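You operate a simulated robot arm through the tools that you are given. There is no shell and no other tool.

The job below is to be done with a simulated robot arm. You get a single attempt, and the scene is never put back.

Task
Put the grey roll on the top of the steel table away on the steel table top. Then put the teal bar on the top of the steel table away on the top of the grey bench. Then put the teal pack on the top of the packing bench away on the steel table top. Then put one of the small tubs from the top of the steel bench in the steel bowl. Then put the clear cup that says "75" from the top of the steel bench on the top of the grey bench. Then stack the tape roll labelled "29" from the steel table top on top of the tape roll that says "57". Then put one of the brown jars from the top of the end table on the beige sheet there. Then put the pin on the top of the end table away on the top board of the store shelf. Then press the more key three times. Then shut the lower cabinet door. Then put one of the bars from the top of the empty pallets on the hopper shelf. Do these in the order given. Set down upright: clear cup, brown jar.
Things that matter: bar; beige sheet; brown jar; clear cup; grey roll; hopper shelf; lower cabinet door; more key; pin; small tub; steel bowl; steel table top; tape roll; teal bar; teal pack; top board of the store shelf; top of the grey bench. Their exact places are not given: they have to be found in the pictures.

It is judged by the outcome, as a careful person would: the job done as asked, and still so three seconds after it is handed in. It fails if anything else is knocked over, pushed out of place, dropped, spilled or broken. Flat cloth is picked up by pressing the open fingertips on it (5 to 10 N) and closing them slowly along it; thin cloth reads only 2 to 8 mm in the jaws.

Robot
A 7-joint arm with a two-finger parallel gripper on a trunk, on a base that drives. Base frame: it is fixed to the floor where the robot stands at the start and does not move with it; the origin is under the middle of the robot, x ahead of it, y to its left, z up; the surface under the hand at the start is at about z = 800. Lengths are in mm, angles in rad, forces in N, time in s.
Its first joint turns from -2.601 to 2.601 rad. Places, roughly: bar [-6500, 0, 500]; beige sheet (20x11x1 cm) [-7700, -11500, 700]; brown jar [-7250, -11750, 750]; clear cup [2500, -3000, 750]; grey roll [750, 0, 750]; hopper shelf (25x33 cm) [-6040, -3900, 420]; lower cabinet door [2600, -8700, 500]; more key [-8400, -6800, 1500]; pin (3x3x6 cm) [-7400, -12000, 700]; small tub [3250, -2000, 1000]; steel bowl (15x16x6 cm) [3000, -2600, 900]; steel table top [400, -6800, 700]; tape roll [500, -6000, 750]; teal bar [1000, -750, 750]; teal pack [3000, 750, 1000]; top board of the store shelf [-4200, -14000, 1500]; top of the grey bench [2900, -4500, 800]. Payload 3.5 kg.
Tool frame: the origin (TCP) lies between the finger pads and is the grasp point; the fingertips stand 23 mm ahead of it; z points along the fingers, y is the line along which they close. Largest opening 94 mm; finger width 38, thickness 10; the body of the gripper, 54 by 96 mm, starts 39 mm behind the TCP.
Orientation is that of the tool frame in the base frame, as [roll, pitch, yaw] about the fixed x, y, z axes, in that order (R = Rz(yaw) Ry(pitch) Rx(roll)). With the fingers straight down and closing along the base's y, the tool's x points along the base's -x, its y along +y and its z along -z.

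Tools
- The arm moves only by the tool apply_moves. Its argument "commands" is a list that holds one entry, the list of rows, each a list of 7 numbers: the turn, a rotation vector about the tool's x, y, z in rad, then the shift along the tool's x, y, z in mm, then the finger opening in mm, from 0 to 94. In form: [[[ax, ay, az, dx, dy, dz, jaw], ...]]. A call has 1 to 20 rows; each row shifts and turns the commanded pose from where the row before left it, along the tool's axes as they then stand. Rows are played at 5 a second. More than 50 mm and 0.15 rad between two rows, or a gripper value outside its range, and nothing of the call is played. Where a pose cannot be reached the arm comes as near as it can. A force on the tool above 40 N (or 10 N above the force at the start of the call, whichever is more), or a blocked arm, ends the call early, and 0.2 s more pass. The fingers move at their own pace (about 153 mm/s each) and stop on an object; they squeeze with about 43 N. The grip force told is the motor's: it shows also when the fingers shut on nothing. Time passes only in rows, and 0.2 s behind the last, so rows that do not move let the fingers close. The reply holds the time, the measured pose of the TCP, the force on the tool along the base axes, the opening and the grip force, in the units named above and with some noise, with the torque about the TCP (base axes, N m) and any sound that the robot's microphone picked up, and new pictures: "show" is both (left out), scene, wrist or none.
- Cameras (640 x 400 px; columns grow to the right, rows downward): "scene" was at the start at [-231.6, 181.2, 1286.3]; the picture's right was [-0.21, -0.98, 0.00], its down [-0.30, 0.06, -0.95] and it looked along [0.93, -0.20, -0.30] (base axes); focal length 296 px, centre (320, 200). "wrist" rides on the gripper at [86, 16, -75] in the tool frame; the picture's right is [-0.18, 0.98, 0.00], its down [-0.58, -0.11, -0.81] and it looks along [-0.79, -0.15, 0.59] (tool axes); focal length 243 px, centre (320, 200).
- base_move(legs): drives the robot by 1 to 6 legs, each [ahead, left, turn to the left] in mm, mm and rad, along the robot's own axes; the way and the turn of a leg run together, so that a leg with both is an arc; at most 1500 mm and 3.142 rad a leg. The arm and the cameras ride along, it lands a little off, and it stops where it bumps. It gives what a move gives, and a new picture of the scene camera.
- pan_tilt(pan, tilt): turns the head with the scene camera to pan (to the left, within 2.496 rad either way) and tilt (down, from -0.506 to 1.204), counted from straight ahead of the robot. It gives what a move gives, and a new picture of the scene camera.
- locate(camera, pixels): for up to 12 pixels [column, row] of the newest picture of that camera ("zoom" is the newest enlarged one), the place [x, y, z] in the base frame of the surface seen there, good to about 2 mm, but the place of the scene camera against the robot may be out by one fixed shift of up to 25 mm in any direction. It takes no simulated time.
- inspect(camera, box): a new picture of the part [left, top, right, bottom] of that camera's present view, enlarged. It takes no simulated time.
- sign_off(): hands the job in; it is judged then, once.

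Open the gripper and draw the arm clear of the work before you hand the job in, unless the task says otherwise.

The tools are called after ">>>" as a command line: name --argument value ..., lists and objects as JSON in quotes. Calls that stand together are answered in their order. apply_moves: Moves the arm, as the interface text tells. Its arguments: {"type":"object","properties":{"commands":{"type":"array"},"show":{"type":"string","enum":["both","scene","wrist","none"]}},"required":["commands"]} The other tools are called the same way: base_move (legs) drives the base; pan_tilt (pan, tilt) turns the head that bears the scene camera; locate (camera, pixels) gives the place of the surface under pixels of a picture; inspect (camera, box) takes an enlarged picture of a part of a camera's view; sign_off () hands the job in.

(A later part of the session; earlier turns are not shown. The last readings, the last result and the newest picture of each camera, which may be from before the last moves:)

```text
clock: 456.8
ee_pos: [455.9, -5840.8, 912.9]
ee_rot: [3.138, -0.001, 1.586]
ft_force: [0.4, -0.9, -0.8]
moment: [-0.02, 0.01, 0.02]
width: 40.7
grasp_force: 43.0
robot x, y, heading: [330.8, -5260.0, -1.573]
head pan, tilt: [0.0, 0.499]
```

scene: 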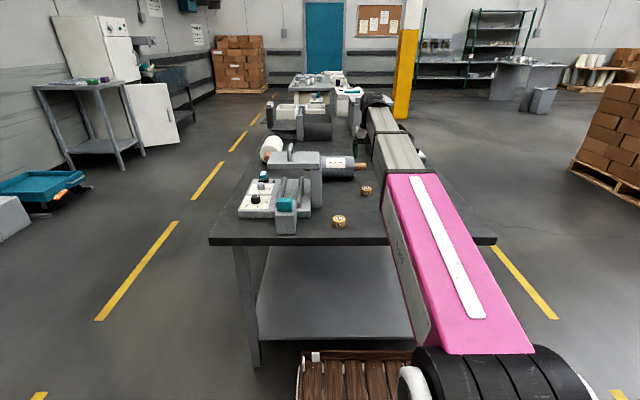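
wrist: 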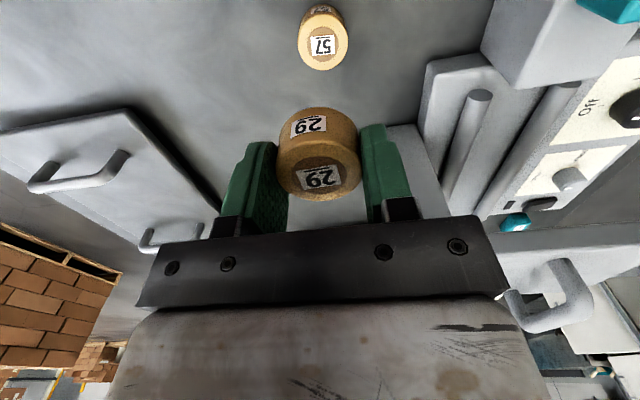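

Tape "57" shows at (323, 42), just ahead below. I measure its centre, using the edges of its top.

>>> inspect --camera "wrist" --box '[270, 0, 380, 80]'

>>> locate --camera "zoom" --pixels '[[270, 220], [145, 220], [390, 215], [268, 345], [265, 90], [200, 120], [340, 120], [180, 310], [350, 310], [270, 160]]'

```text
5.00 times, centred on (325, 40) of wrist
```

zoom: 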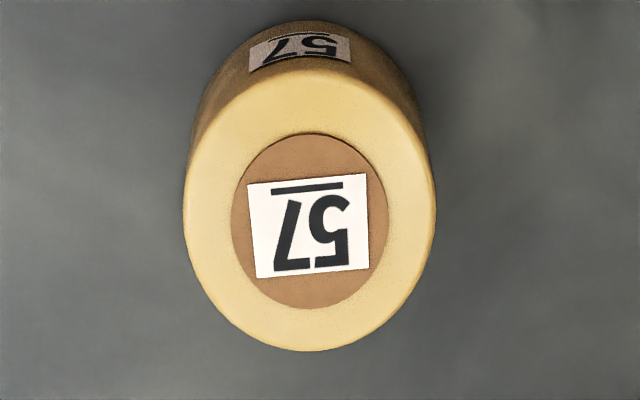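

```text
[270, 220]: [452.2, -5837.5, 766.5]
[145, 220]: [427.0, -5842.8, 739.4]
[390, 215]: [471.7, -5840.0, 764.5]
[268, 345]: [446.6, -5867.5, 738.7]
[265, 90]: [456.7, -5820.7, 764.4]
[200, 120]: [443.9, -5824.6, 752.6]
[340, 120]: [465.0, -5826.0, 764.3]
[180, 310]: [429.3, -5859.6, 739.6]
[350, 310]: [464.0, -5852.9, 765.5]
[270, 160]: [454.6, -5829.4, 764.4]
```

>>> locate --camera "zoom" --pixels '[[190, 215], [429, 205], [310, 345], [303, 78], [310, 212], [225, 315], [395, 300], [385, 110], [225, 120]]'

```text
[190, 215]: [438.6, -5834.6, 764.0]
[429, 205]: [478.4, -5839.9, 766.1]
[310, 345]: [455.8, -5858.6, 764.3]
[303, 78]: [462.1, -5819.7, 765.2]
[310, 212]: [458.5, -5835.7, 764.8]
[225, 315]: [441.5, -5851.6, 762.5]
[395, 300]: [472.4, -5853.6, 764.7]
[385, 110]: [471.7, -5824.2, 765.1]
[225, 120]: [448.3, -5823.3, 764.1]
```

Tape "57" centre ≈(458.7, −5838.3). I check the held tape's centre relative to the hand too.

>>> inspect --camera "wrist" --box '[265, 100, 375, 210]'

>>> locate --camera "zoom" --pixels '[[320, 250], [320, 330], [320, 190], [250, 260], [400, 260], [280, 310], [370, 310], [320, 280]]'

```text
3.64 times, centred on (320, 155) of wrist
```

zoom: 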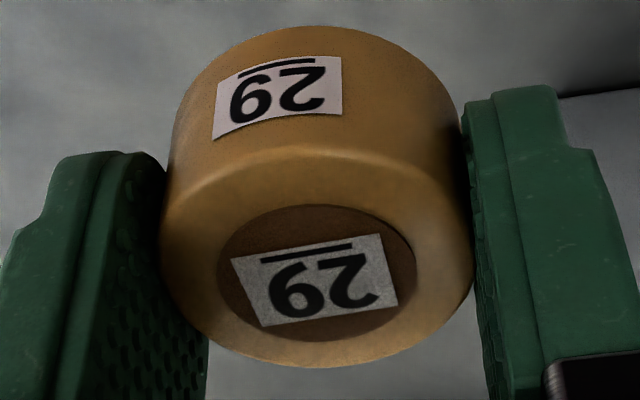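

```text
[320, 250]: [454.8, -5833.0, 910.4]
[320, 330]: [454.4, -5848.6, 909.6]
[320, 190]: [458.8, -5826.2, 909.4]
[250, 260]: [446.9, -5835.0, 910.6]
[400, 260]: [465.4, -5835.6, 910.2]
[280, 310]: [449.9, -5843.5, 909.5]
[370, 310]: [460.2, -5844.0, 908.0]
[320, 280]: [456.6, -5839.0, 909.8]
```

>>> locate --camera "zoom" --pixels '[[316, 158], [316, 358], [168, 250], [466, 258], [200, 330], [430, 325], [230, 180], [400, 178]]'

```text
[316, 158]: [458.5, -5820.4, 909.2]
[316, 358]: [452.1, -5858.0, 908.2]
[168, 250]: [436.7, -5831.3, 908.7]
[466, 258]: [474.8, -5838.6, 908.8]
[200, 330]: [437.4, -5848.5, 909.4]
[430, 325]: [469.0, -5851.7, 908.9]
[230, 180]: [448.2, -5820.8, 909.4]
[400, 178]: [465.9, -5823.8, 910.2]
```

The held roll's centre is (455.5, −5838.5); I shift +3.2 mm in x and lower to just above tape "57" (contact expected at TCP≈794).

>>> apply_moves --commands '[[[0, 0, 0, -0.8, 3.2, 8, 30], [0, 0, 0, 0, 0, 20, 30], [0, 0, 0, 0, 0, 25, 30], [0, 0, 0, 0, 0, 25, 30], [0, 0, 0, 0, 0, 20, 30], [0, 0, 0, 0, 0, 10, 30], [0, 0, 0, 0, 0, 5, 30], [0, 0, 0, 0, 0, 0, 30]]]' --show "wrist"

```text
clock: 458.6
ee_pos: [459.9, -5842.7, 799.3]
ee_rot: [3.136, -0.003, 1.586]
ft_force: [-0.9, 0.0, -0.4]
moment: [-0.02, -0.01, 0.0]
width: 40.7
grasp_force: 42.6
robot x, y, heading: [334.9, -5259.3, -1.571]
head pan, tilt: [0.0, 0.499]
```

wrist: 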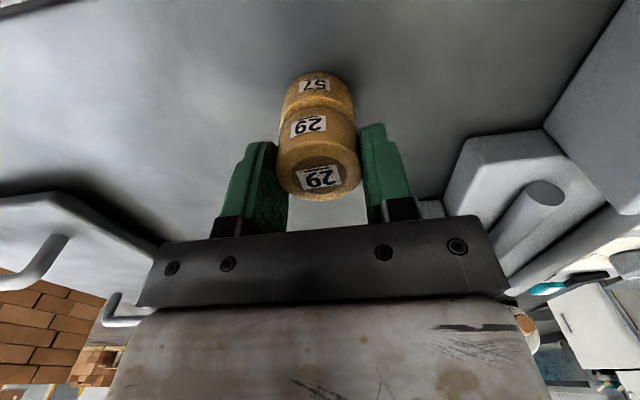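

Nearly stacked: "57" below "29". I check alignment closely before lowering the last 5 mm.

>>> inspect --camera "wrist" --box '[260, 60, 380, 210]'

>>> locate --camera "zoom" --pixels '[[300, 60], [300, 80], [310, 180], [310, 215], [220, 80], [380, 80], [210, 190], [400, 190], [240, 150], [360, 150]]'

```text
2.67 times, centred on (320, 135) of wrist
```

zoom: 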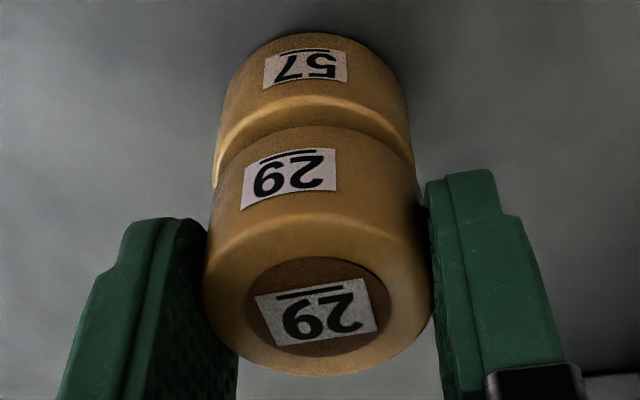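

```text
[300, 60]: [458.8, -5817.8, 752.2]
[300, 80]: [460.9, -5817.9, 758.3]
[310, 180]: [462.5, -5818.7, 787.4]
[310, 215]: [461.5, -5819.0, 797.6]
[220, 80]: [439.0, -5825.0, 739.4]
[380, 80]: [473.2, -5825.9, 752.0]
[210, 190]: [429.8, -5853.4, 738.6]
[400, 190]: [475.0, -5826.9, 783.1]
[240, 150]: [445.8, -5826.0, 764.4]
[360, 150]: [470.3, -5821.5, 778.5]
```

Aligned within about 1–2 mm. I lower gently until contact.

>>> apply_moves --commands '[[[0, 0, 0, 0, 0, 2, 30], [0, 0, 0, 0, 0, 1.5, 30], [0, 0, 0, 0, 0, 1, 30], [0, 0, 0, 0, 0, 0.7, 30], [0, 0, 0, 0, 0, 0, 30]]]' --show "none"

```text
clock: 459.8
ee_pos: [459.6, -5842.1, 793.3]
ee_rot: [3.136, -0.002, 1.585]
ft_force: [-0.2, 0.4, -0.5]
moment: [0.01, -0.01, -0.02]
width: 40.7
grasp_force: 43.0
robot x, y, heading: [333.5, -5257.1, -1.571]
head pan, tilt: [0.0, 0.499]
```

>>> apply_moves --commands '[[[0, 0, 0, 0, 0, 0.7, 30], [0, 0, 0, 0, 0, 0.7, 30], [0, 0, 0, 0, 0, 0, 30]]]' --show "none"

```text
clock: 460.6
ee_pos: [459.9, -5841.2, 792.4]
ee_rot: [3.135, -0.001, 1.585]
ft_force: [-0.3, 1.0, -0.6]
moment: [-0.02, 0.01, -0.02]
width: 40.5
grasp_force: 43.2
robot x, y, heading: [334.5, -5258.2, -1.57]
head pan, tilt: [0.0, 0.499]
```

>>> apply_moves --commands '[[[0, 0, 0, 0, 0, 0.7, 30], [0, 0, 0, 0, 0, 0.6, 30], [0, 0, 0, 0, 0, 0, 30]]]' --show "none"

```text
clock: 461.4
ee_pos: [460.5, -5842.9, 792.3]
ee_rot: [3.136, -0.001, 1.584]
ft_force: [-0.1, -0.1, 27.2]
moment: [0.11, 0.11, 0.0]
width: 40.5
grasp_force: 43.2
robot x, y, heading: [330.0, -5259.1, -1.572]
head pan, tilt: [0.0, 0.499]
```

Contact (27 N) on tape "57". I ease slightly and open the jaws evenly, then rise.

>>> apply_moves --commands '[[[0, 0, 0, 0, 0, -0.6, 30], [0, 0, 0, 0, 0, 0, 42], [0, 0, 0, 0, 0, 0, 50], [0, 0, 0, 0, 0, 0, 60], [0, 0, 0, 0, 0, 0, 64], [0, 0, 0, 0, 0, -8, 64], [0, 0, 0, 0, 0, -15, 64], [0, 0, 0, 0, 0, -25, 64], [0, 0, 0, 0, 0, -25, 64], [0, 0, 0, 0, 0, -25, 64], [0, 0, 0, 0, 0, -15, 64], [0, 0, 0, 0, 0, 0, 64]]]' --show "both"

```text
clock: 464.0
ee_pos: [459.5, -5841.9, 905.4]
ee_rot: [3.136, -0.002, 1.584]
ft_force: [0.3, -0.5, -0.7]
moment: [-0.01, 0.03, -0.04]
width: 63.8
grasp_force: 0.0
robot x, y, heading: [332.1, -5259.8, -1.573]
head pan, tilt: [0.0, 0.499]
```

scene: 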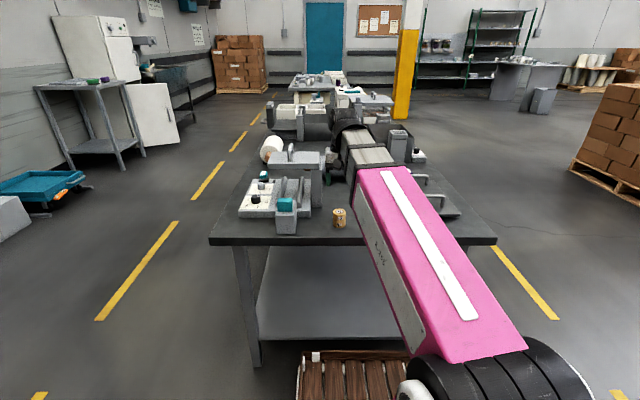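
wrist: 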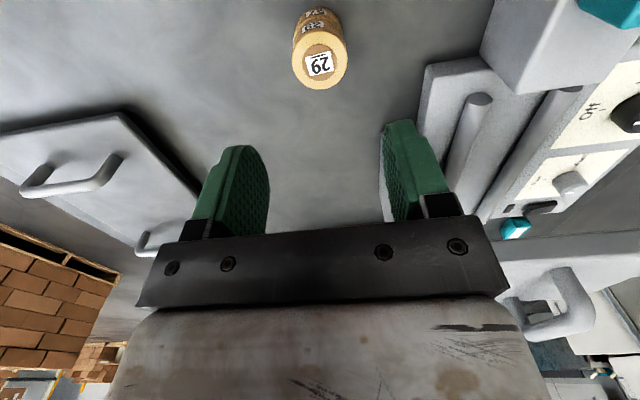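

The stack "29" on "57" stands well. Next the end table far at (−7250, −11750): I raise the hand, strafe out west of the table and look around.

>>> apply_moves --commands '[[[0, 0, 0, -5, 0, -15, 64], [0, 0, 0, -10, 0, -25, 64], [0, 0, 0, -15, 0, -25, 64], [0, 0, 0, -20, 0, -20, 64], [0, 0, 0, -25, 0, -10, 64], [0, 0, 0, -25, 0, 0, 64], [0, 0, 0, 0, 0, 0, 64]]]' --show "none"

>>> base_move --legs '[[0, -1000, 0], [1300, 0, 0], [1000, 0, 0]]'

>>> pan_tilt --pan -1.2 --tilt 0.2

>>> pan_tilt --pan -0.4 --tilt 0.2

```text
clock: 465.6
ee_pos: [460.2, -5942.5, 999.3]
ee_rot: [3.137, -0.003, 1.584]
ft_force: [-0.2, -0.4, -0.4]
moment: [-0.01, -0.02, 0.0]
width: 63.9
grasp_force: 0.0
robot x, y, heading: [329.7, -5262.6, -1.574]
head pan, tilt: [0.0, 0.499]
```

```text
clock: 481.6
ee_pos: [-540.3, -8235.9, 1000.7]
ee_rot: [3.136, -0.003, 1.585]
ft_force: [-0.3, -0.9, -0.4]
moment: [-0.02, 0.03, 0.03]
width: 64.1
grasp_force: 0.1
robot x, y, heading: [-672.6, -7551.9, -1.575]
head pan, tilt: [0.0, 0.499]
```

scene: 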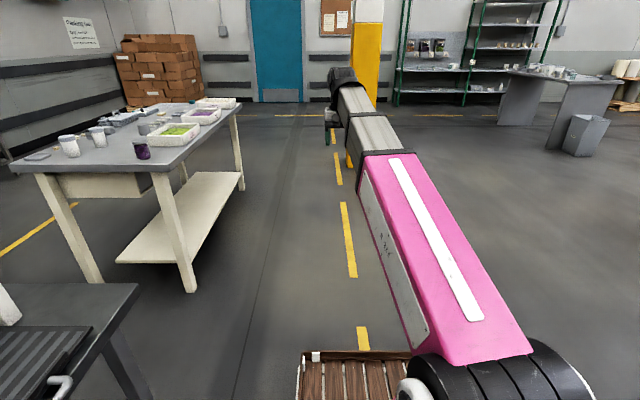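

```text
clock: 483.0
ee_pos: [-541.2, -8236.5, 1000.1]
ee_rot: [3.136, -0.003, 1.585]
ft_force: [0.2, -0.6, -0.8]
moment: [0.02, 0.0, 0.03]
width: 63.9
grasp_force: 0.1
robot x, y, heading: [-672.7, -7556.8, -1.567]
head pan, tilt: [-1.201, 0.201]
```

scene: 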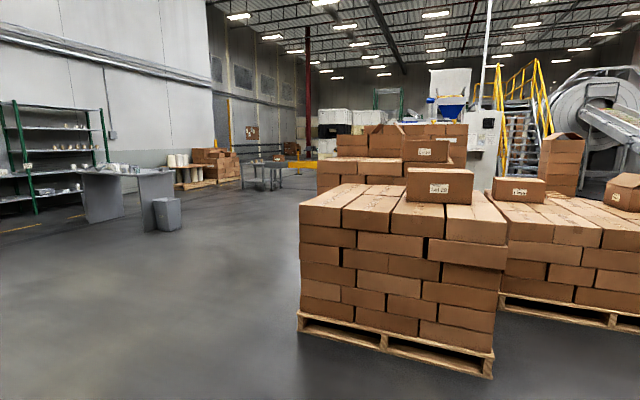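

```text
clock: 484.2
ee_pos: [-540.1, -8236.2, 1000.5]
ee_rot: [3.138, -0.003, 1.585]
ft_force: [0.4, -0.5, 0.0]
moment: [0.02, 0.03, -0.02]
width: 64.1
grasp_force: 0.2
robot x, y, heading: [-668.2, -7557.1, -1.565]
head pan, tilt: [-0.4, 0.201]
```

scene: 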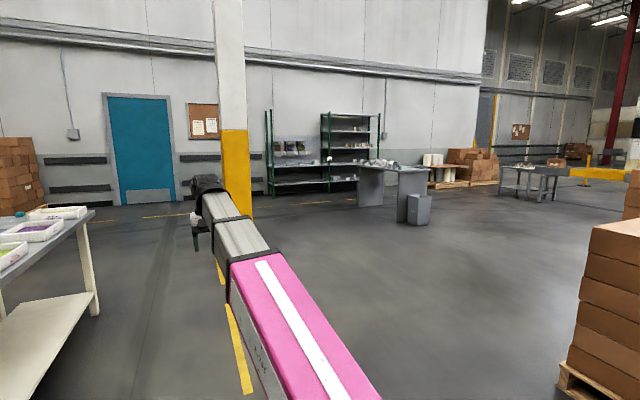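

The end table is the one at about (535, 180) px, with the green store racks on the far wall. I locate these to plan the way.

>>> locate --camera "scene" --pixels '[[235, 215], [395, 195], [420, 222], [362, 204], [575, 390], [525, 198], [545, 200], [505, 190], [580, 180], [325, 190], [270, 195], [560, 375]]'

>>> inspect --camera "scene" --box '[420, 100, 640, 230]'

>>> inspect --camera "scene" --box '[240, 90, 440, 230]'

```text
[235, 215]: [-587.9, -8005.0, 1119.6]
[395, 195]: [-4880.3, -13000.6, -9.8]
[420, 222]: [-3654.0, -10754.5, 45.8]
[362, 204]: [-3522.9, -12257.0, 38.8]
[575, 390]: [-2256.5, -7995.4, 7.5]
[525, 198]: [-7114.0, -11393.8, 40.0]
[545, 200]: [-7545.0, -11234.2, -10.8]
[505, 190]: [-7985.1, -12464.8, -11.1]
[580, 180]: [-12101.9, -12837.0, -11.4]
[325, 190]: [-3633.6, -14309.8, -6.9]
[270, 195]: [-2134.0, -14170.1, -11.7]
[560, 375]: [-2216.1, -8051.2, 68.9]
```

```text
2.91 times, centred on (530, 165) of scene
```

zoom: 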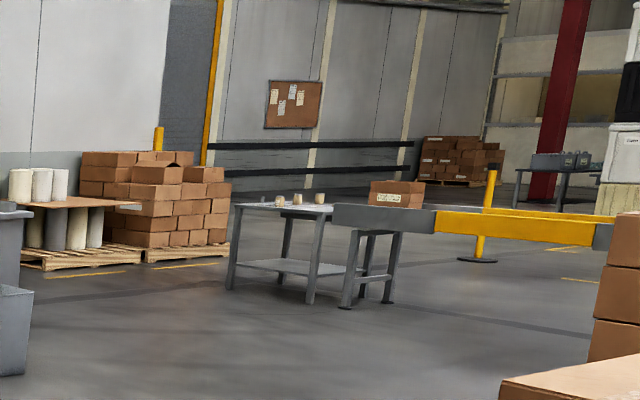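

```text
2.86 times, centred on (340, 160) of scene
```

zoom: 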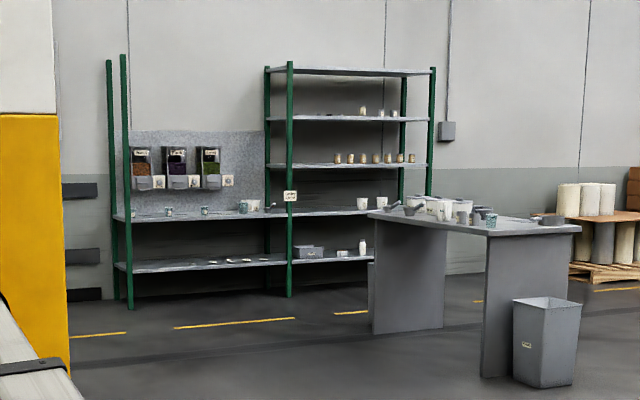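

The end table stands near (−7100…−8000, −11400…−12460). I drive to (−670, −8850), turn right and head toward it, checking midway.

>>> base_move --legs '[[1300, 0, 0], [0, 0, -1.21], [1500, 0, 0], [1500, 0, 0]]'

>>> pan_tilt --pan 0.0 --tilt 0.25

```text
clock: 507.7
ee_pos: [-4042.1, -10307.5, 999.9]
ee_rot: [3.136, -0.001, 0.39]
ft_force: [0.4, -0.1, -0.5]
moment: [-0.02, 0.03, -0.01]
width: 63.9
grasp_force: 0.1
robot x, y, heading: [-3455.6, -9936.2, -2.763]
head pan, tilt: [-0.4, 0.201]
```

scene: 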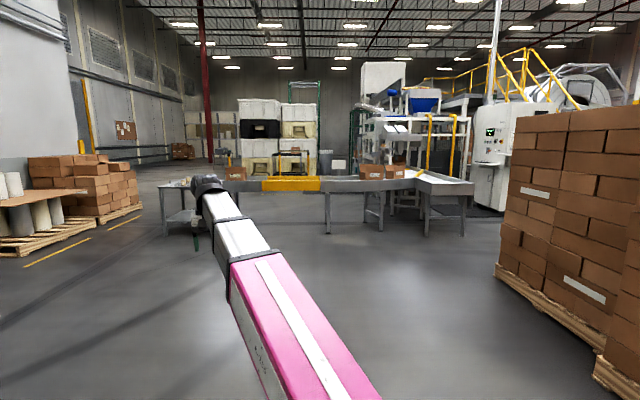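

```text
clock: 508.6
ee_pos: [-4040.9, -10307.7, 1000.5]
ee_rot: [3.137, -0.002, 0.391]
ft_force: [-0.2, -0.5, 0.2]
moment: [-0.04, -0.02, -0.02]
width: 64.1
grasp_force: 0.1
robot x, y, heading: [-3453.7, -9937.3, -2.761]
head pan, tilt: [0.0, 0.25]
```

scene: 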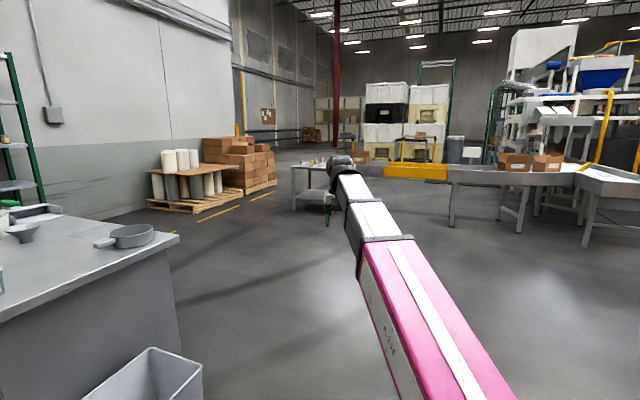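

The end table is ahead at (310, 180). I drive on 2.2 m and look closer.

>>> base_move --legs '[[1400, 0, 0], [800, 0, 0]]'

>>> pan_tilt --pan 0.3 --tilt 0.35

>>> inspect --camera "scene" --box '[200, 120, 480, 300]'

```text
clock: 519.4
ee_pos: [-6071.2, -11144.3, 1000.0]
ee_rot: [3.136, -0.001, 0.406]
ft_force: [0.8, 0.6, 0.4]
moment: [0.03, 0.02, 0.04]
width: 63.9
grasp_force: 0.2
robot x, y, heading: [-5492.3, -10767.9, -2.749]
head pan, tilt: [0.0, 0.25]
```

scene: 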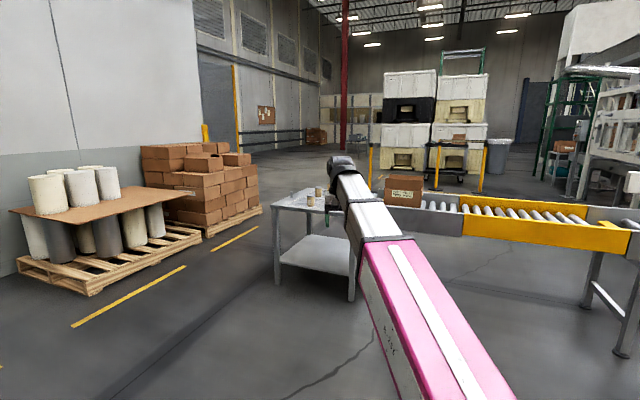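

```text
clock: 520.2
ee_pos: [-6070.5, -11142.5, 999.3]
ee_rot: [3.138, -0.001, 0.409]
ft_force: [-0.4, 0.0, 0.9]
moment: [0.01, 0.02, 0.0]
width: 64.2
grasp_force: 0.0
robot x, y, heading: [-5491.5, -10763.6, -2.749]
head pan, tilt: [0.3, 0.351]
```

scene: 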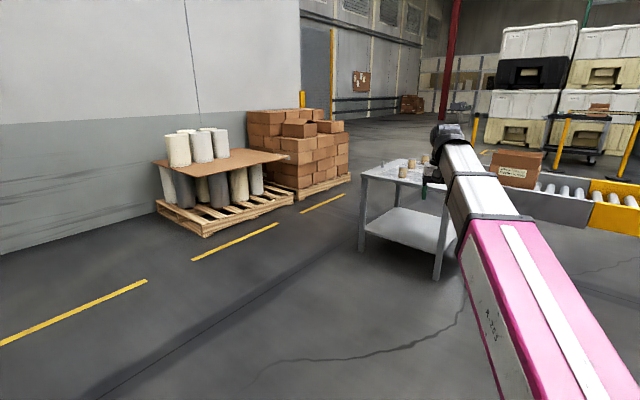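

```text
2.22 times, centred on (340, 210) of scene
```

zoom: 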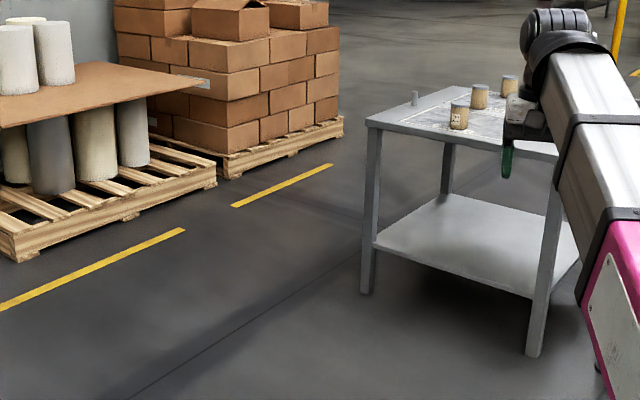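

Three brown jars and the pin (zoom (413, 98)) are on the end table. I locate them and the table's edges.

>>> locate --camera "zoom" --pixels '[[460, 115], [479, 98], [508, 88], [414, 98], [370, 125], [556, 155], [450, 88], [365, 290], [532, 350], [490, 118], [430, 120], [470, 140]]'

```text
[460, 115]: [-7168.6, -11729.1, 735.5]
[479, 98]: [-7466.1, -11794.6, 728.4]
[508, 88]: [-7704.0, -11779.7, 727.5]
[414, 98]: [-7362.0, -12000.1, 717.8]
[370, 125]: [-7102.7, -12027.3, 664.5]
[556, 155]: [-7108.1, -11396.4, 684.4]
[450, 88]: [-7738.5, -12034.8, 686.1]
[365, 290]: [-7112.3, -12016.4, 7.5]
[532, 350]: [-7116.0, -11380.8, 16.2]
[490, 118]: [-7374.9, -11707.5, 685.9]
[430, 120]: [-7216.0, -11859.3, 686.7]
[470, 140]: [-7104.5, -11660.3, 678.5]
```

The end table spans about x −7105…−7740, y −12030…−11385, z≈696. I drive to face its east side and look from nearer.

>>> base_move --legs '[[1100, 471, 0], [0, 0, -0.393]]'

>>> pan_tilt --pan -0.2 --tilt 0.5

>>> inspect --camera "wrist" --box '[0, 0, 640, 400]'

```text
clock: 527.5
ee_pos: [-7012.2, -11748.8, 999.0]
ee_rot: [3.136, -0.002, 0.01]
ft_force: [0.7, -0.8, 0.6]
moment: [0.0, 0.01, 0.01]
width: 64.2
grasp_force: 0.1
robot x, y, heading: [-6328.6, -11623.7, 3.139]
head pan, tilt: [0.3, 0.351]
```

scene: 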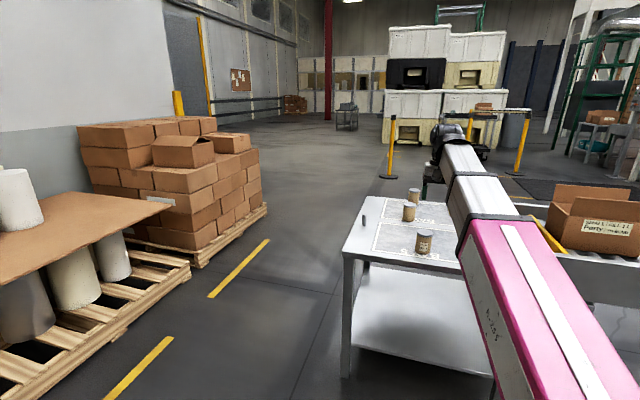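

```text
clock: 528.4
ee_pos: [-7012.6, -11747.5, 999.6]
ee_rot: [3.136, 0.0, 0.011]
ft_force: [0.1, 0.3, 0.2]
moment: [0.01, -0.02, 0.0]
width: 64.0
grasp_force: 0.1
robot x, y, heading: [-6331.2, -11622.7, 3.135]
head pan, tilt: [-0.201, 0.499]
```

scene: 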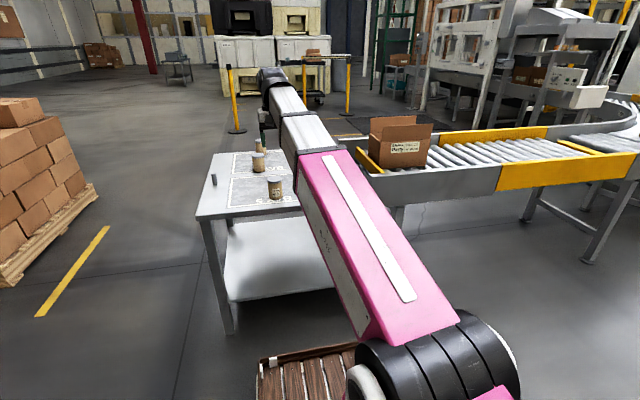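

```text
1.00 times, centred on (320, 200) of wrist (not enlarged: the box is as wide or as high as the picture)
```

zoom: 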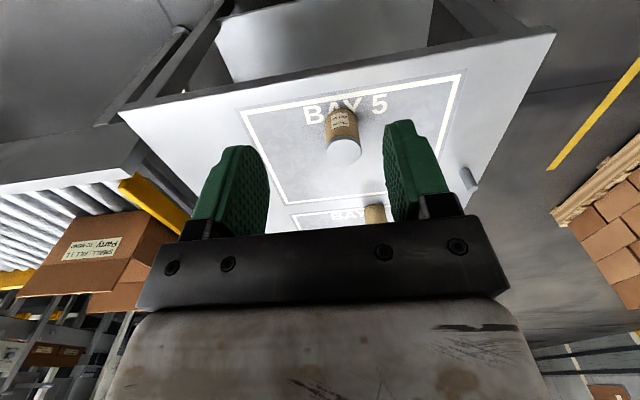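

The table shows painted bays with jars; I extend the hand 200 mm forward to see the far part and the beige sheet.

>>> apply_moves --commands '[[[0, 0, 0, -15, 0, 0, 64], [0, 0, 0, -30, 0, 0, 64], [0, 0, 0, -30, 0, 0, 64], [0, 0, 0, -30, 0, 0, 64], [0, 0, 0, -30, 0, 0, 64], [0, 0, 0, -30, 0, 0, 64], [0, 0, 0, -25, 0, 0, 64], [0, 0, 0, -10, 0, 0, 64], [0, 0, 0, 0, 0, 0, 64]]]' --show "wrist"

>>> pan_tilt --pan 0.1 --tilt 0.35

```text
clock: 530.4
ee_pos: [-7212.1, -11749.9, 999.1]
ee_rot: [3.136, -0.002, 0.012]
ft_force: [0.6, 0.2, 0.0]
moment: [0.03, -0.02, 0.0]
width: 63.8
grasp_force: 0.0
robot x, y, heading: [-6328.0, -11621.7, 3.139]
head pan, tilt: [-0.201, 0.499]
```

wrist: 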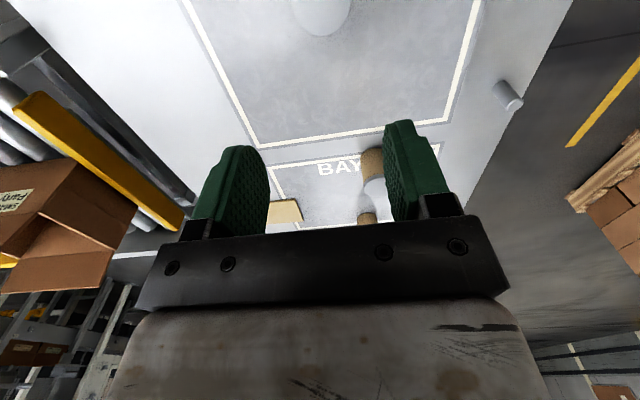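

```text
clock: 531.2
ee_pos: [-7211.9, -11751.2, 999.2]
ee_rot: [3.137, -0.002, 0.011]
ft_force: [-1.0, -0.4, 0.0]
moment: [0.01, -0.03, -0.03]
width: 64.1
grasp_force: 0.1
robot x, y, heading: [-6327.2, -11620.1, 3.137]
head pan, tilt: [0.099, 0.351]
```

scene: 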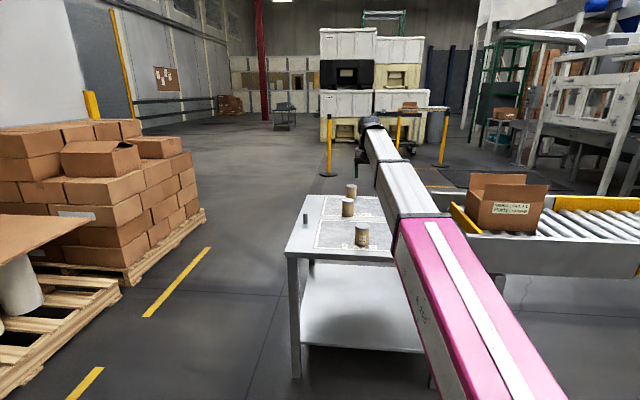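

A beige sheet edge shows at (285, 212) in the wrist view. I locate it together with jars, pin and table edges.

>>> locate --camera "wrist" --pixels '[[285, 212], [300, 215], [272, 210], [298, 203], [505, 95], [370, 165], [368, 218], [322, 10], [260, 145], [440, 120], [150, 240], [200, 190]]'

>>> inspect --camera "wrist" --box '[200, 120, 420, 250]'

>>> locate --camera "scene" --pixels '[[362, 236], [348, 207], [352, 190], [305, 217], [286, 255], [305, 197], [330, 172], [400, 130], [440, 240], [470, 265], [360, 197], [320, 195]]'

```text
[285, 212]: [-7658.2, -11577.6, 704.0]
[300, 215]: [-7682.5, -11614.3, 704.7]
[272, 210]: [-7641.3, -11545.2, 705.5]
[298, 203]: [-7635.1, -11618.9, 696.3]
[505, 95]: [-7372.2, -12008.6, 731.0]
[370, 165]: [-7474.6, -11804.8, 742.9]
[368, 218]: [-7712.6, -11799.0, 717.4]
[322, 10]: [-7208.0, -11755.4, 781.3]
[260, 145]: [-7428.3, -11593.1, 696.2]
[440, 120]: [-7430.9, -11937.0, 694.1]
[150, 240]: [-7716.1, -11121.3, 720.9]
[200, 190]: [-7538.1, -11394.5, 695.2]
```

```text
2.91 times, centred on (310, 185) of wrist
```

zoom: 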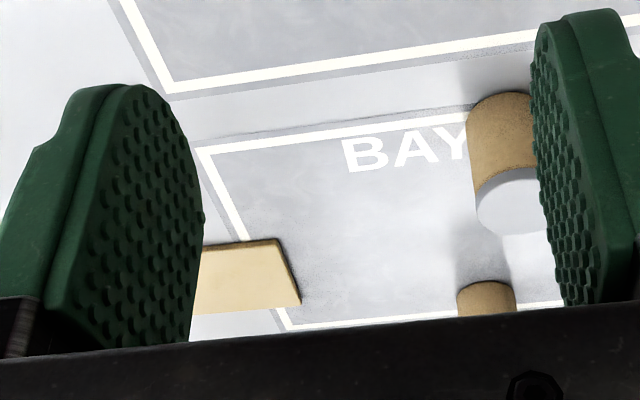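

```text
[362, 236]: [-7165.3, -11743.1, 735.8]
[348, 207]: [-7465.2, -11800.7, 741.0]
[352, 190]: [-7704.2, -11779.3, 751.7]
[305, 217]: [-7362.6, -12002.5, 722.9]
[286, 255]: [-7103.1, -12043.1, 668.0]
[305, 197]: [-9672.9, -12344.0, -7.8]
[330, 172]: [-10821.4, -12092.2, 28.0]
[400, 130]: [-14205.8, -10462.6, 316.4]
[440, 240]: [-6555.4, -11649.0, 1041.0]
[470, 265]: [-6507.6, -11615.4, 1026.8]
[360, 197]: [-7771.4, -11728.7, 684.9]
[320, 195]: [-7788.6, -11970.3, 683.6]
```

The beige sheet lies at about x −7640…−7750, y −11616…−11400 (top z≈705). It's easiest from the west side; I check the passage south of the table.

>>> locate --camera "scene" --pixels '[[205, 215], [125, 285], [180, 280], [195, 160], [100, 330], [250, 250], [320, 160], [440, 165], [330, 190], [300, 150], [380, 190], [230, 200]]'

```text
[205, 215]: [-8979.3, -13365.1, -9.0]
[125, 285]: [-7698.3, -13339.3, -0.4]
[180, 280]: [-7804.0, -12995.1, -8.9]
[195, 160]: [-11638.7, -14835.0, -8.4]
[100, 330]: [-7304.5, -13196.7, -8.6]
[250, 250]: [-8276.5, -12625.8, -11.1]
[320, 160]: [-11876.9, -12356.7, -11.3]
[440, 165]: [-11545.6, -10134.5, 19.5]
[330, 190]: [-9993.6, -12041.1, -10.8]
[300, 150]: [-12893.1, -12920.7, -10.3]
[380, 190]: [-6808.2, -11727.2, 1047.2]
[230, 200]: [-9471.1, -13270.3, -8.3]
```

The passage south of the table is 1300 mm wide. I strafe left, drive past the table to its west side, come back north and turn around.

>>> base_move --legs '[[0, 1030, 0], [1500, 0, 0], [900, 0, 0], [0, -900, 0]]'

>>> base_move --legs '[[0, 0, 3.14]]'

>>> pan_tilt --pan 0.1 --tilt 0.5

```text
clock: 552.3
ee_pos: [-9634.9, -11903.9, 999.0]
ee_rot: [3.134, -0.003, 0.024]
ft_force: [-0.2, 0.6, 0.9]
moment: [-0.03, 0.03, -0.01]
width: 64.3
grasp_force: 0.0
robot x, y, heading: [-8758.7, -11764.8, -3.129]
head pan, tilt: [0.099, 0.351]
```

scene: 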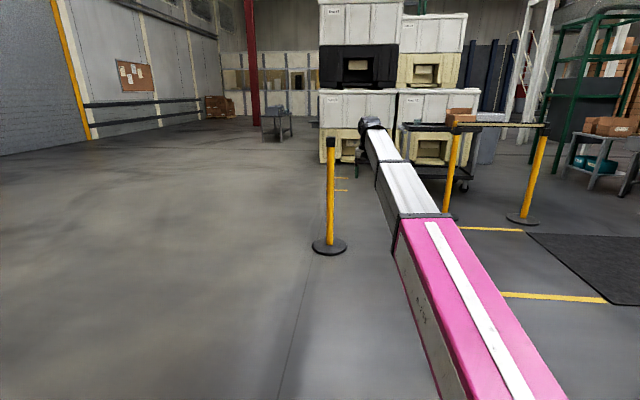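

```text
clock: 559.9
ee_pos: [-7872.0, -11649.7, 999.1]
ee_rot: [3.135, 0.0, 3.137]
ft_force: [0.5, -0.1, 0.8]
moment: [0.03, 0.01, -0.02]
width: 64.0
grasp_force: 0.2
robot x, y, heading: [-8754.0, -11765.5, -0.016]
head pan, tilt: [0.099, 0.351]
```

scene: 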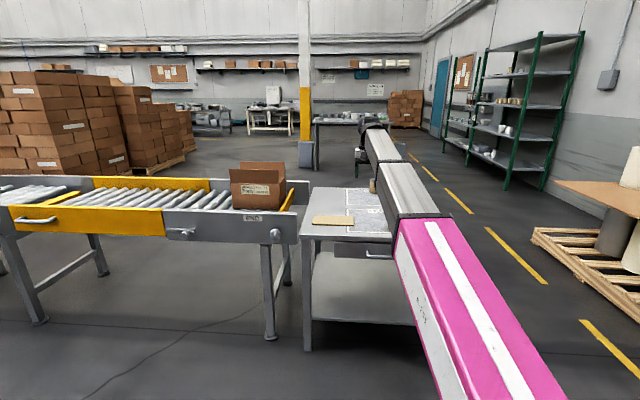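

```text
clock: 560.6
ee_pos: [-7873.0, -11649.1, 998.5]
ee_rot: [3.136, -0.002, 3.137]
ft_force: [0.3, 0.7, 0.5]
moment: [0.0, 0.0, 0.0]
width: 63.9
grasp_force: 0.0
robot x, y, heading: [-8754.3, -11762.4, -0.021]
head pan, tilt: [0.099, 0.499]
```

scene: 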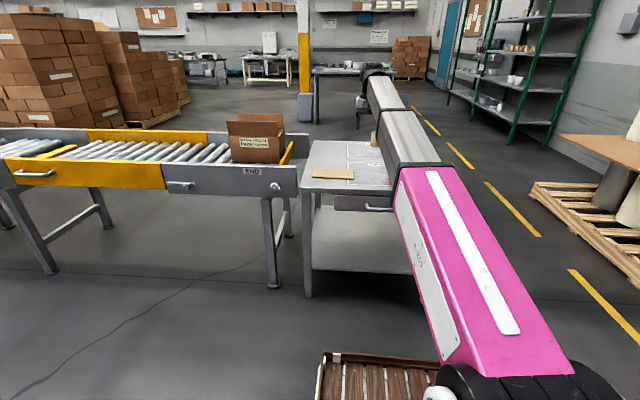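

From the west I see the beige sheet at (333, 173) and a drawer front below. I locate the sheet, edges and the jar.

>>> locate --camera "scene" --pixels '[[313, 179], [316, 168], [354, 169], [353, 179], [333, 174], [302, 188], [370, 190], [305, 295], [375, 140], [350, 210], [272, 285], [298, 175]]'

>>> inspect --camera "wrist" --box '[0, 0, 640, 400]'

```text
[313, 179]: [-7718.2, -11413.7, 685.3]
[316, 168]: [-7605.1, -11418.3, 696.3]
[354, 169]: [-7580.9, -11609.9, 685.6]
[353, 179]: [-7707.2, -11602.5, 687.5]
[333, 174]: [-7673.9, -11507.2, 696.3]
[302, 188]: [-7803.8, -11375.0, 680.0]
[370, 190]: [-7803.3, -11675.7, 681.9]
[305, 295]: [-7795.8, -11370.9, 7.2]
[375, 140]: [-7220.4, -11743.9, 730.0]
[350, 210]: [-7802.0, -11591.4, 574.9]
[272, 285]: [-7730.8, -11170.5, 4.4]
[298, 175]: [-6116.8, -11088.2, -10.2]
```

```text
1.00 times, centred on (320, 200) of wrist (not enlarged: the box is as wide or as high as the picture)
```

zoom: 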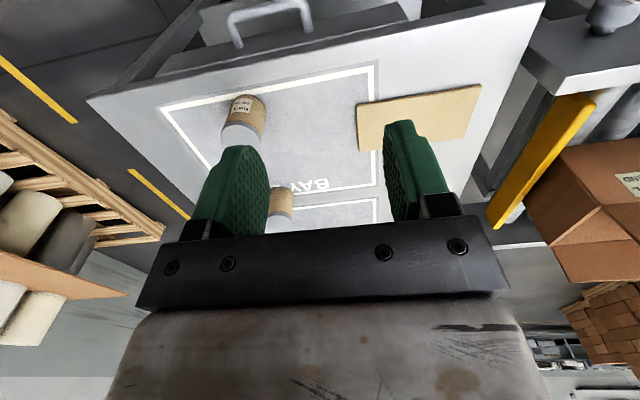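

>>> locate --camera "zoom" --pixels '[[358, 105], [482, 88], [463, 138], [358, 148], [420, 115], [224, 135], [264, 130], [245, 146], [245, 105], [238, 92], [283, 205], [545, 5]]'

>>> inspect --camera "wrist" --box '[200, 70, 300, 170]'

```text
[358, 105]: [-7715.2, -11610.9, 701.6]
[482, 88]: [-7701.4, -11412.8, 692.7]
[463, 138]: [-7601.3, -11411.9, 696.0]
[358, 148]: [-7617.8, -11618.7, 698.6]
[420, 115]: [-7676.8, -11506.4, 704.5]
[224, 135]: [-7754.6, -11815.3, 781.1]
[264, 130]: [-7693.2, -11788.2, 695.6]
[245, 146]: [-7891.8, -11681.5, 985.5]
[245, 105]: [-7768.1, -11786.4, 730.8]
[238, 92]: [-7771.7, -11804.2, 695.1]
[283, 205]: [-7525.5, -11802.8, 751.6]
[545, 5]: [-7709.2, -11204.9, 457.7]
```

```text
4.00 times, centred on (250, 120) of wrist
```

zoom: 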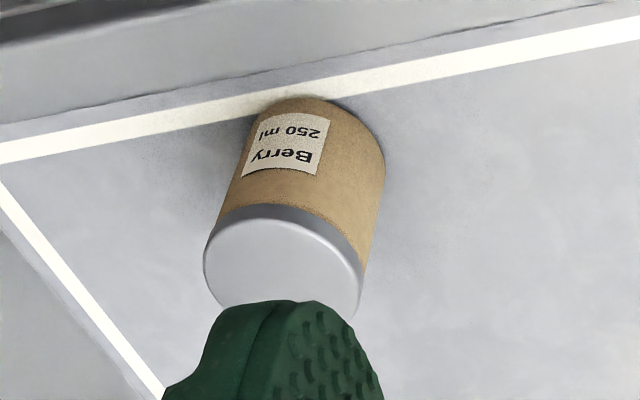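

Jar "Berry" stands near (−7742, −11792), and the sheet spans x −7730…−7620, y −11610…−11410, top ≈704.5. I move the base nearer and then bring the hand over the jar.

>>> base_move --legs '[[240, -125, 0.018]]'

>>> apply_moves --commands '[[[0, 0, 0, 12, 0, 0, 80], [0, 0, 0, 24, 0, 0, 88], [0, 0, 0, 24, 0, 8, 88], [0, 0, 0, 24, 0, 16, 88], [0, 0, 0, 24, 0, 24, 88], [0, 0, 0, 12, 0, 24, 88], [0, 0, 0, 0, 0, 20, 88], [0, 0, 0, 0, 0, 8, 88], [0, 0, 0, 0, 0, 0, 88]]]' --show "wrist"

```text
clock: 562.5
ee_pos: [-7634.8, -11758.3, 999.8]
ee_rot: [3.137, 0.0, -3.129]
ft_force: [-1.0, -0.5, 0.5]
moment: [0.0, -0.01, 0.01]
width: 63.8
grasp_force: 0.1
robot x, y, heading: [-8514.7, -11892.7, -0.001]
head pan, tilt: [0.099, 0.499]
```

scene: 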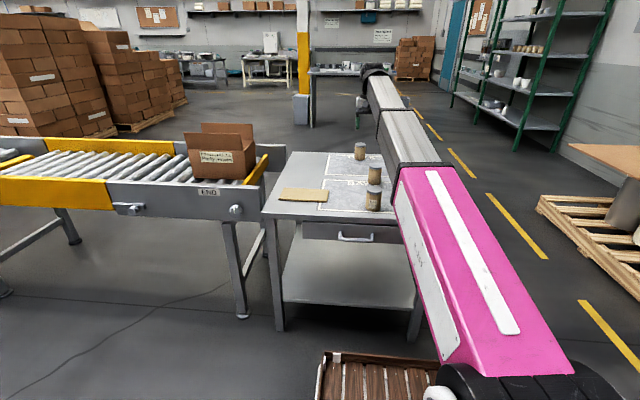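

```text
clock: 564.5
ee_pos: [-7755.1, -11761.7, 898.3]
ee_rot: [3.135, -0.002, -3.126]
ft_force: [-1.2, -0.3, -0.6]
moment: [0.01, 0.01, 0.0]
width: 88.1
grasp_force: 0.2
robot x, y, heading: [-8513.6, -11889.7, 0.001]
head pan, tilt: [0.099, 0.499]
```

wrist: 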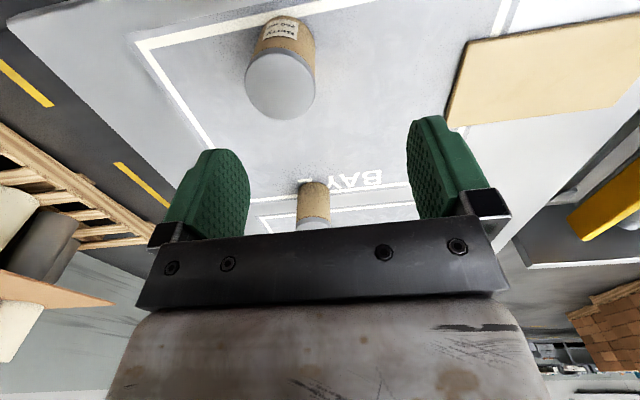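

The jar's lid is at (281, 85). I measure it precisely.

>>> inspect --camera "wrist" --box '[220, 0, 340, 130]'

>>> locate --camera "zoom" --pixels '[[150, 265], [295, 265], [150, 230], [295, 240], [220, 345], [190, 170], [265, 180], [220, 260], [160, 320], [285, 320], [240, 80]]'

```text
3.08 times, centred on (280, 65) of wrist
```

zoom: 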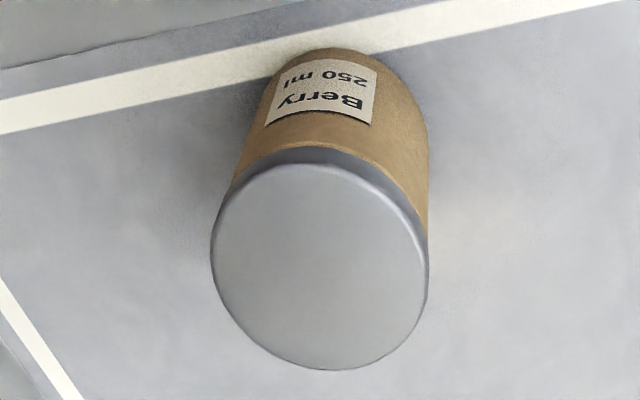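

```text
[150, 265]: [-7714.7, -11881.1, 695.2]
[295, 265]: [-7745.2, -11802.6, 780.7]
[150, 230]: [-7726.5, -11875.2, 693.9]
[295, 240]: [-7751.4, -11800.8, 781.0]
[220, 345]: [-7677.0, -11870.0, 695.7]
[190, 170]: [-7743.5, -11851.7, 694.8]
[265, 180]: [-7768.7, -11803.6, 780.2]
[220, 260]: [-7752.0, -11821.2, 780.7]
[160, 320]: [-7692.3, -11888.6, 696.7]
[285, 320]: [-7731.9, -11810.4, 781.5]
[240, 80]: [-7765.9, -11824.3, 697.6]
```

>>> locate --camera "zoom" --pixels '[[216, 255], [424, 275], [318, 168], [325, 365], [320, 268], [240, 320], [400, 340], [250, 185], [400, 205]]'

```text
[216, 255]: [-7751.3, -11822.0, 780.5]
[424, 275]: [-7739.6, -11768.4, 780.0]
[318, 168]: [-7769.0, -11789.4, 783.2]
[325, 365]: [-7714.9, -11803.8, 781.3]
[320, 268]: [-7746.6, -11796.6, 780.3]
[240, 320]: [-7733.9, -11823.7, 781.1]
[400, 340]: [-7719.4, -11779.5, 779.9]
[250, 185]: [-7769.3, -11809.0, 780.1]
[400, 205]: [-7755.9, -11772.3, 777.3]
```

Jar centre (−7743, −11796), Ø≈55, top z≈780.5. I align, descend to z≈751 and grip.

>>> apply_moves --commands '[[[0, 0, 0, -4, -12, 0, 82], [0, 0, 0, -5, -16, 5, 80], [0, 0, 0, -2.5, -6.2, 18, 80], [0, 0, 0, 0, 0, 25, 80], [0, 0, 0, 0, 0, 25, 80], [0, 0, 0, 0, 0, 25, 80], [0, 0, 0, 0, 0, 25, 80], [0, 0, 0, 0, 0, 15, 80], [0, 0, 0, 0, 0, 8, 80], [0, 0, 0, 0, 0, 0, 80]]]' --show "wrist"

```text
clock: 566.8
ee_pos: [-7743.7, -11794.5, 754.4]
ee_rot: [3.136, -0.002, -3.128]
ft_force: [0.4, -0.2, -0.4]
moment: [0.01, -0.01, -0.02]
width: 80.0
grasp_force: 0.1
robot x, y, heading: [-8519.0, -11892.2, -0.0]
head pan, tilt: [0.099, 0.499]
```

wrist: 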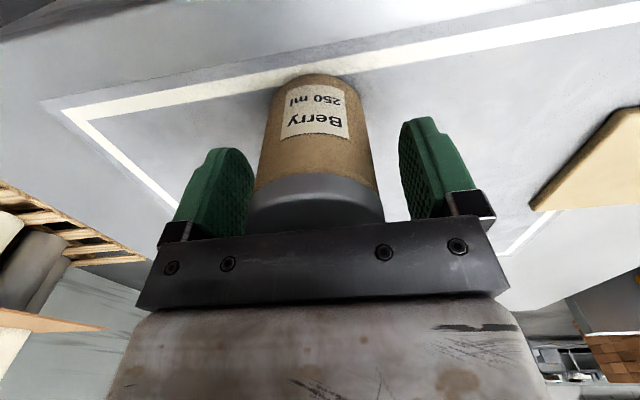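

The jar is centred between the pads. I close and lift it.

>>> apply_moves --commands '[[[0, 0, 0, 0, -1, 2, 80], [0, 0, 0, 0, 0, 0, 68], [0, 0, 0, 0, 0, 0, 58], [0, 0, 0, 0, 0, 0, 48], [0, 0, 0, 0, 0, 0, 45], [0, 0, 0, 0, 0, 0, 45], [0, 0, 0, 0, 0, -5, 45], [0, 0, 0, 0, 0, -12, 45], [0, 0, 0, 0, 0, -20, 45], [0, 0, 0, 0, 0, -20, 45], [0, 0, 0, 0, 0, -10, 45], [0, 0, 0, 0, 0, 0, 45]]]' --show "wrist"

```text
clock: 569.4
ee_pos: [-7744.0, -11795.0, 818.1]
ee_rot: [3.137, -0.001, -3.129]
ft_force: [0.2, 1.1, -1.5]
moment: [0.04, -0.01, 0.0]
width: 57.2
grasp_force: 43.1
robot x, y, heading: [-8513.4, -11887.1, -0.001]
head pan, tilt: [0.099, 0.499]
```

wrist: 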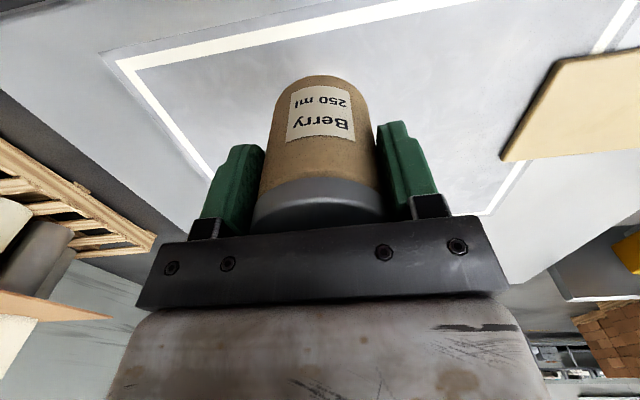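

The jar is held (57 mm). I carry it over to the sheet at about (−7675, −11520).

>>> apply_moves --commands '[[[0, 0, 0, -3, 10, 0, 45], [0, 0, 0, -6, 22, 0, 45], [0, 0, 0, -7, 25, 0, 45], [0, 0, 0, -7, 25, 0, 45], [0, 0, 0, -7, 25, 0, 45], [0, 0, 0, -7, 25, 0, 45], [0, 0, 0, -7, 25, 0, 45], [0, 0, 0, -7, 25, 0, 45], [0, 0, 0, -7, 25, 0, 45], [0, 0, 0, -7, 25, 0, 45], [0, 0, 0, -5, 25, 0, 45], [0, 0, 0, -2.4, 17, 0, 45], [0, 0, 0, 0, 0, 0, 45]]]' --show "both"

```text
clock: 572.1
ee_pos: [-7676.5, -11520.0, 820.4]
ee_rot: [3.135, -0.003, -3.129]
ft_force: [0.7, -0.2, -2.1]
moment: [0.0, 0.03, 0.01]
width: 57.1
grasp_force: 43.4
robot x, y, heading: [-8516.7, -11890.5, 0.003]
head pan, tilt: [0.099, 0.499]
```

scene: 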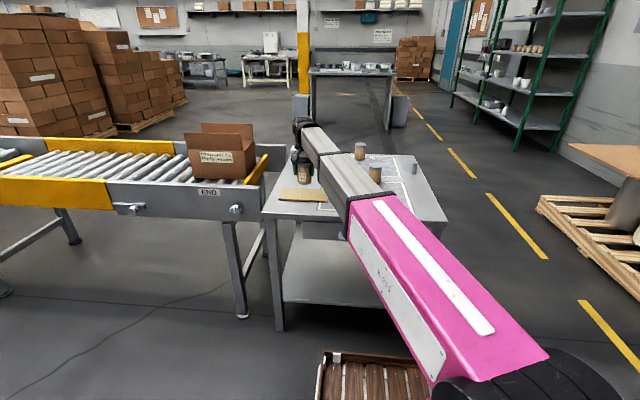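
wrist: 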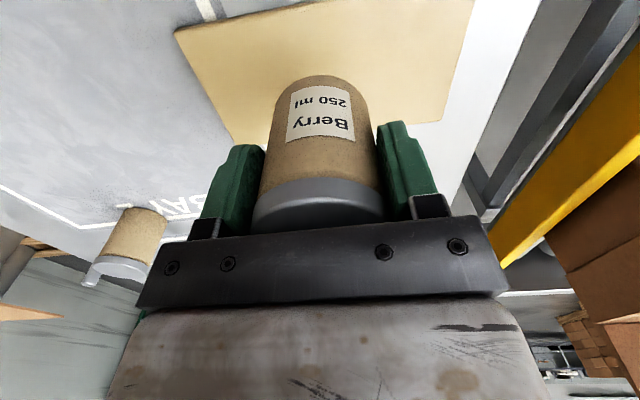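

The jar is over the sheet. I verify the sheet's outline from here.

>>> locate --camera "wrist" --pixels '[[180, 38], [470, 5], [240, 138], [435, 115], [270, 60], [400, 60], [260, 140], [460, 50]]'

```text
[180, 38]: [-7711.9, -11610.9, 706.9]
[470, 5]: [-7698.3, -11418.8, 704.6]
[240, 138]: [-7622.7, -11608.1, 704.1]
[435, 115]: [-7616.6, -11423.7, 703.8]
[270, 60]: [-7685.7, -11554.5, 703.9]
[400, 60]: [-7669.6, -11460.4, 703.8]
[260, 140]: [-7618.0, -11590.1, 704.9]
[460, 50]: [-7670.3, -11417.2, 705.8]
```

The jar will stand fully on the sheet; I centre by 8 mm and lower.

>>> apply_moves --commands '[[[0, 0, 0, -4, 0, 6, 45], [0, 0, 0, -4, 0, 14, 45], [0, 0, 0, 0, 0, 16, 45], [0, 0, 0, 0, 0, 12, 45], [0, 0, 0, 0, 0, 6, 45], [0, 0, 0, 0, 0, 3, 45], [0, 0, 0, 0, 0, 1, 45], [0, 0, 0, 0, 0, 0, 45]]]' --show "none"

```text
clock: 574.0
ee_pos: [-7667.6, -11520.0, 761.1]
ee_rot: [3.136, -0.003, -3.127]
ft_force: [-0.6, -0.5, -2.1]
moment: [0.02, -0.02, 0.02]
width: 57.3
grasp_force: 43.1
robot x, y, heading: [-8516.4, -11891.4, 0.0]
head pan, tilt: [0.099, 0.499]
```

>>> apply_moves --commands '[[[0, 0, 0, 0, 0, 0.7, 45], [0, 0, 0, 0, 0, 0.6, 45], [0, 0, 0, 0, 0, 0, 45]]]' --show "none"

```text
clock: 574.8
ee_pos: [-7666.8, -11520.1, 760.9]
ee_rot: [3.135, -0.002, -3.128]
ft_force: [-1.1, -0.8, 10.2]
moment: [-0.3, 0.01, 0.0]
width: 57.2
grasp_force: 43.1
robot x, y, heading: [-8519.1, -11889.3, 0.0]
head pan, tilt: [0.099, 0.499]
```

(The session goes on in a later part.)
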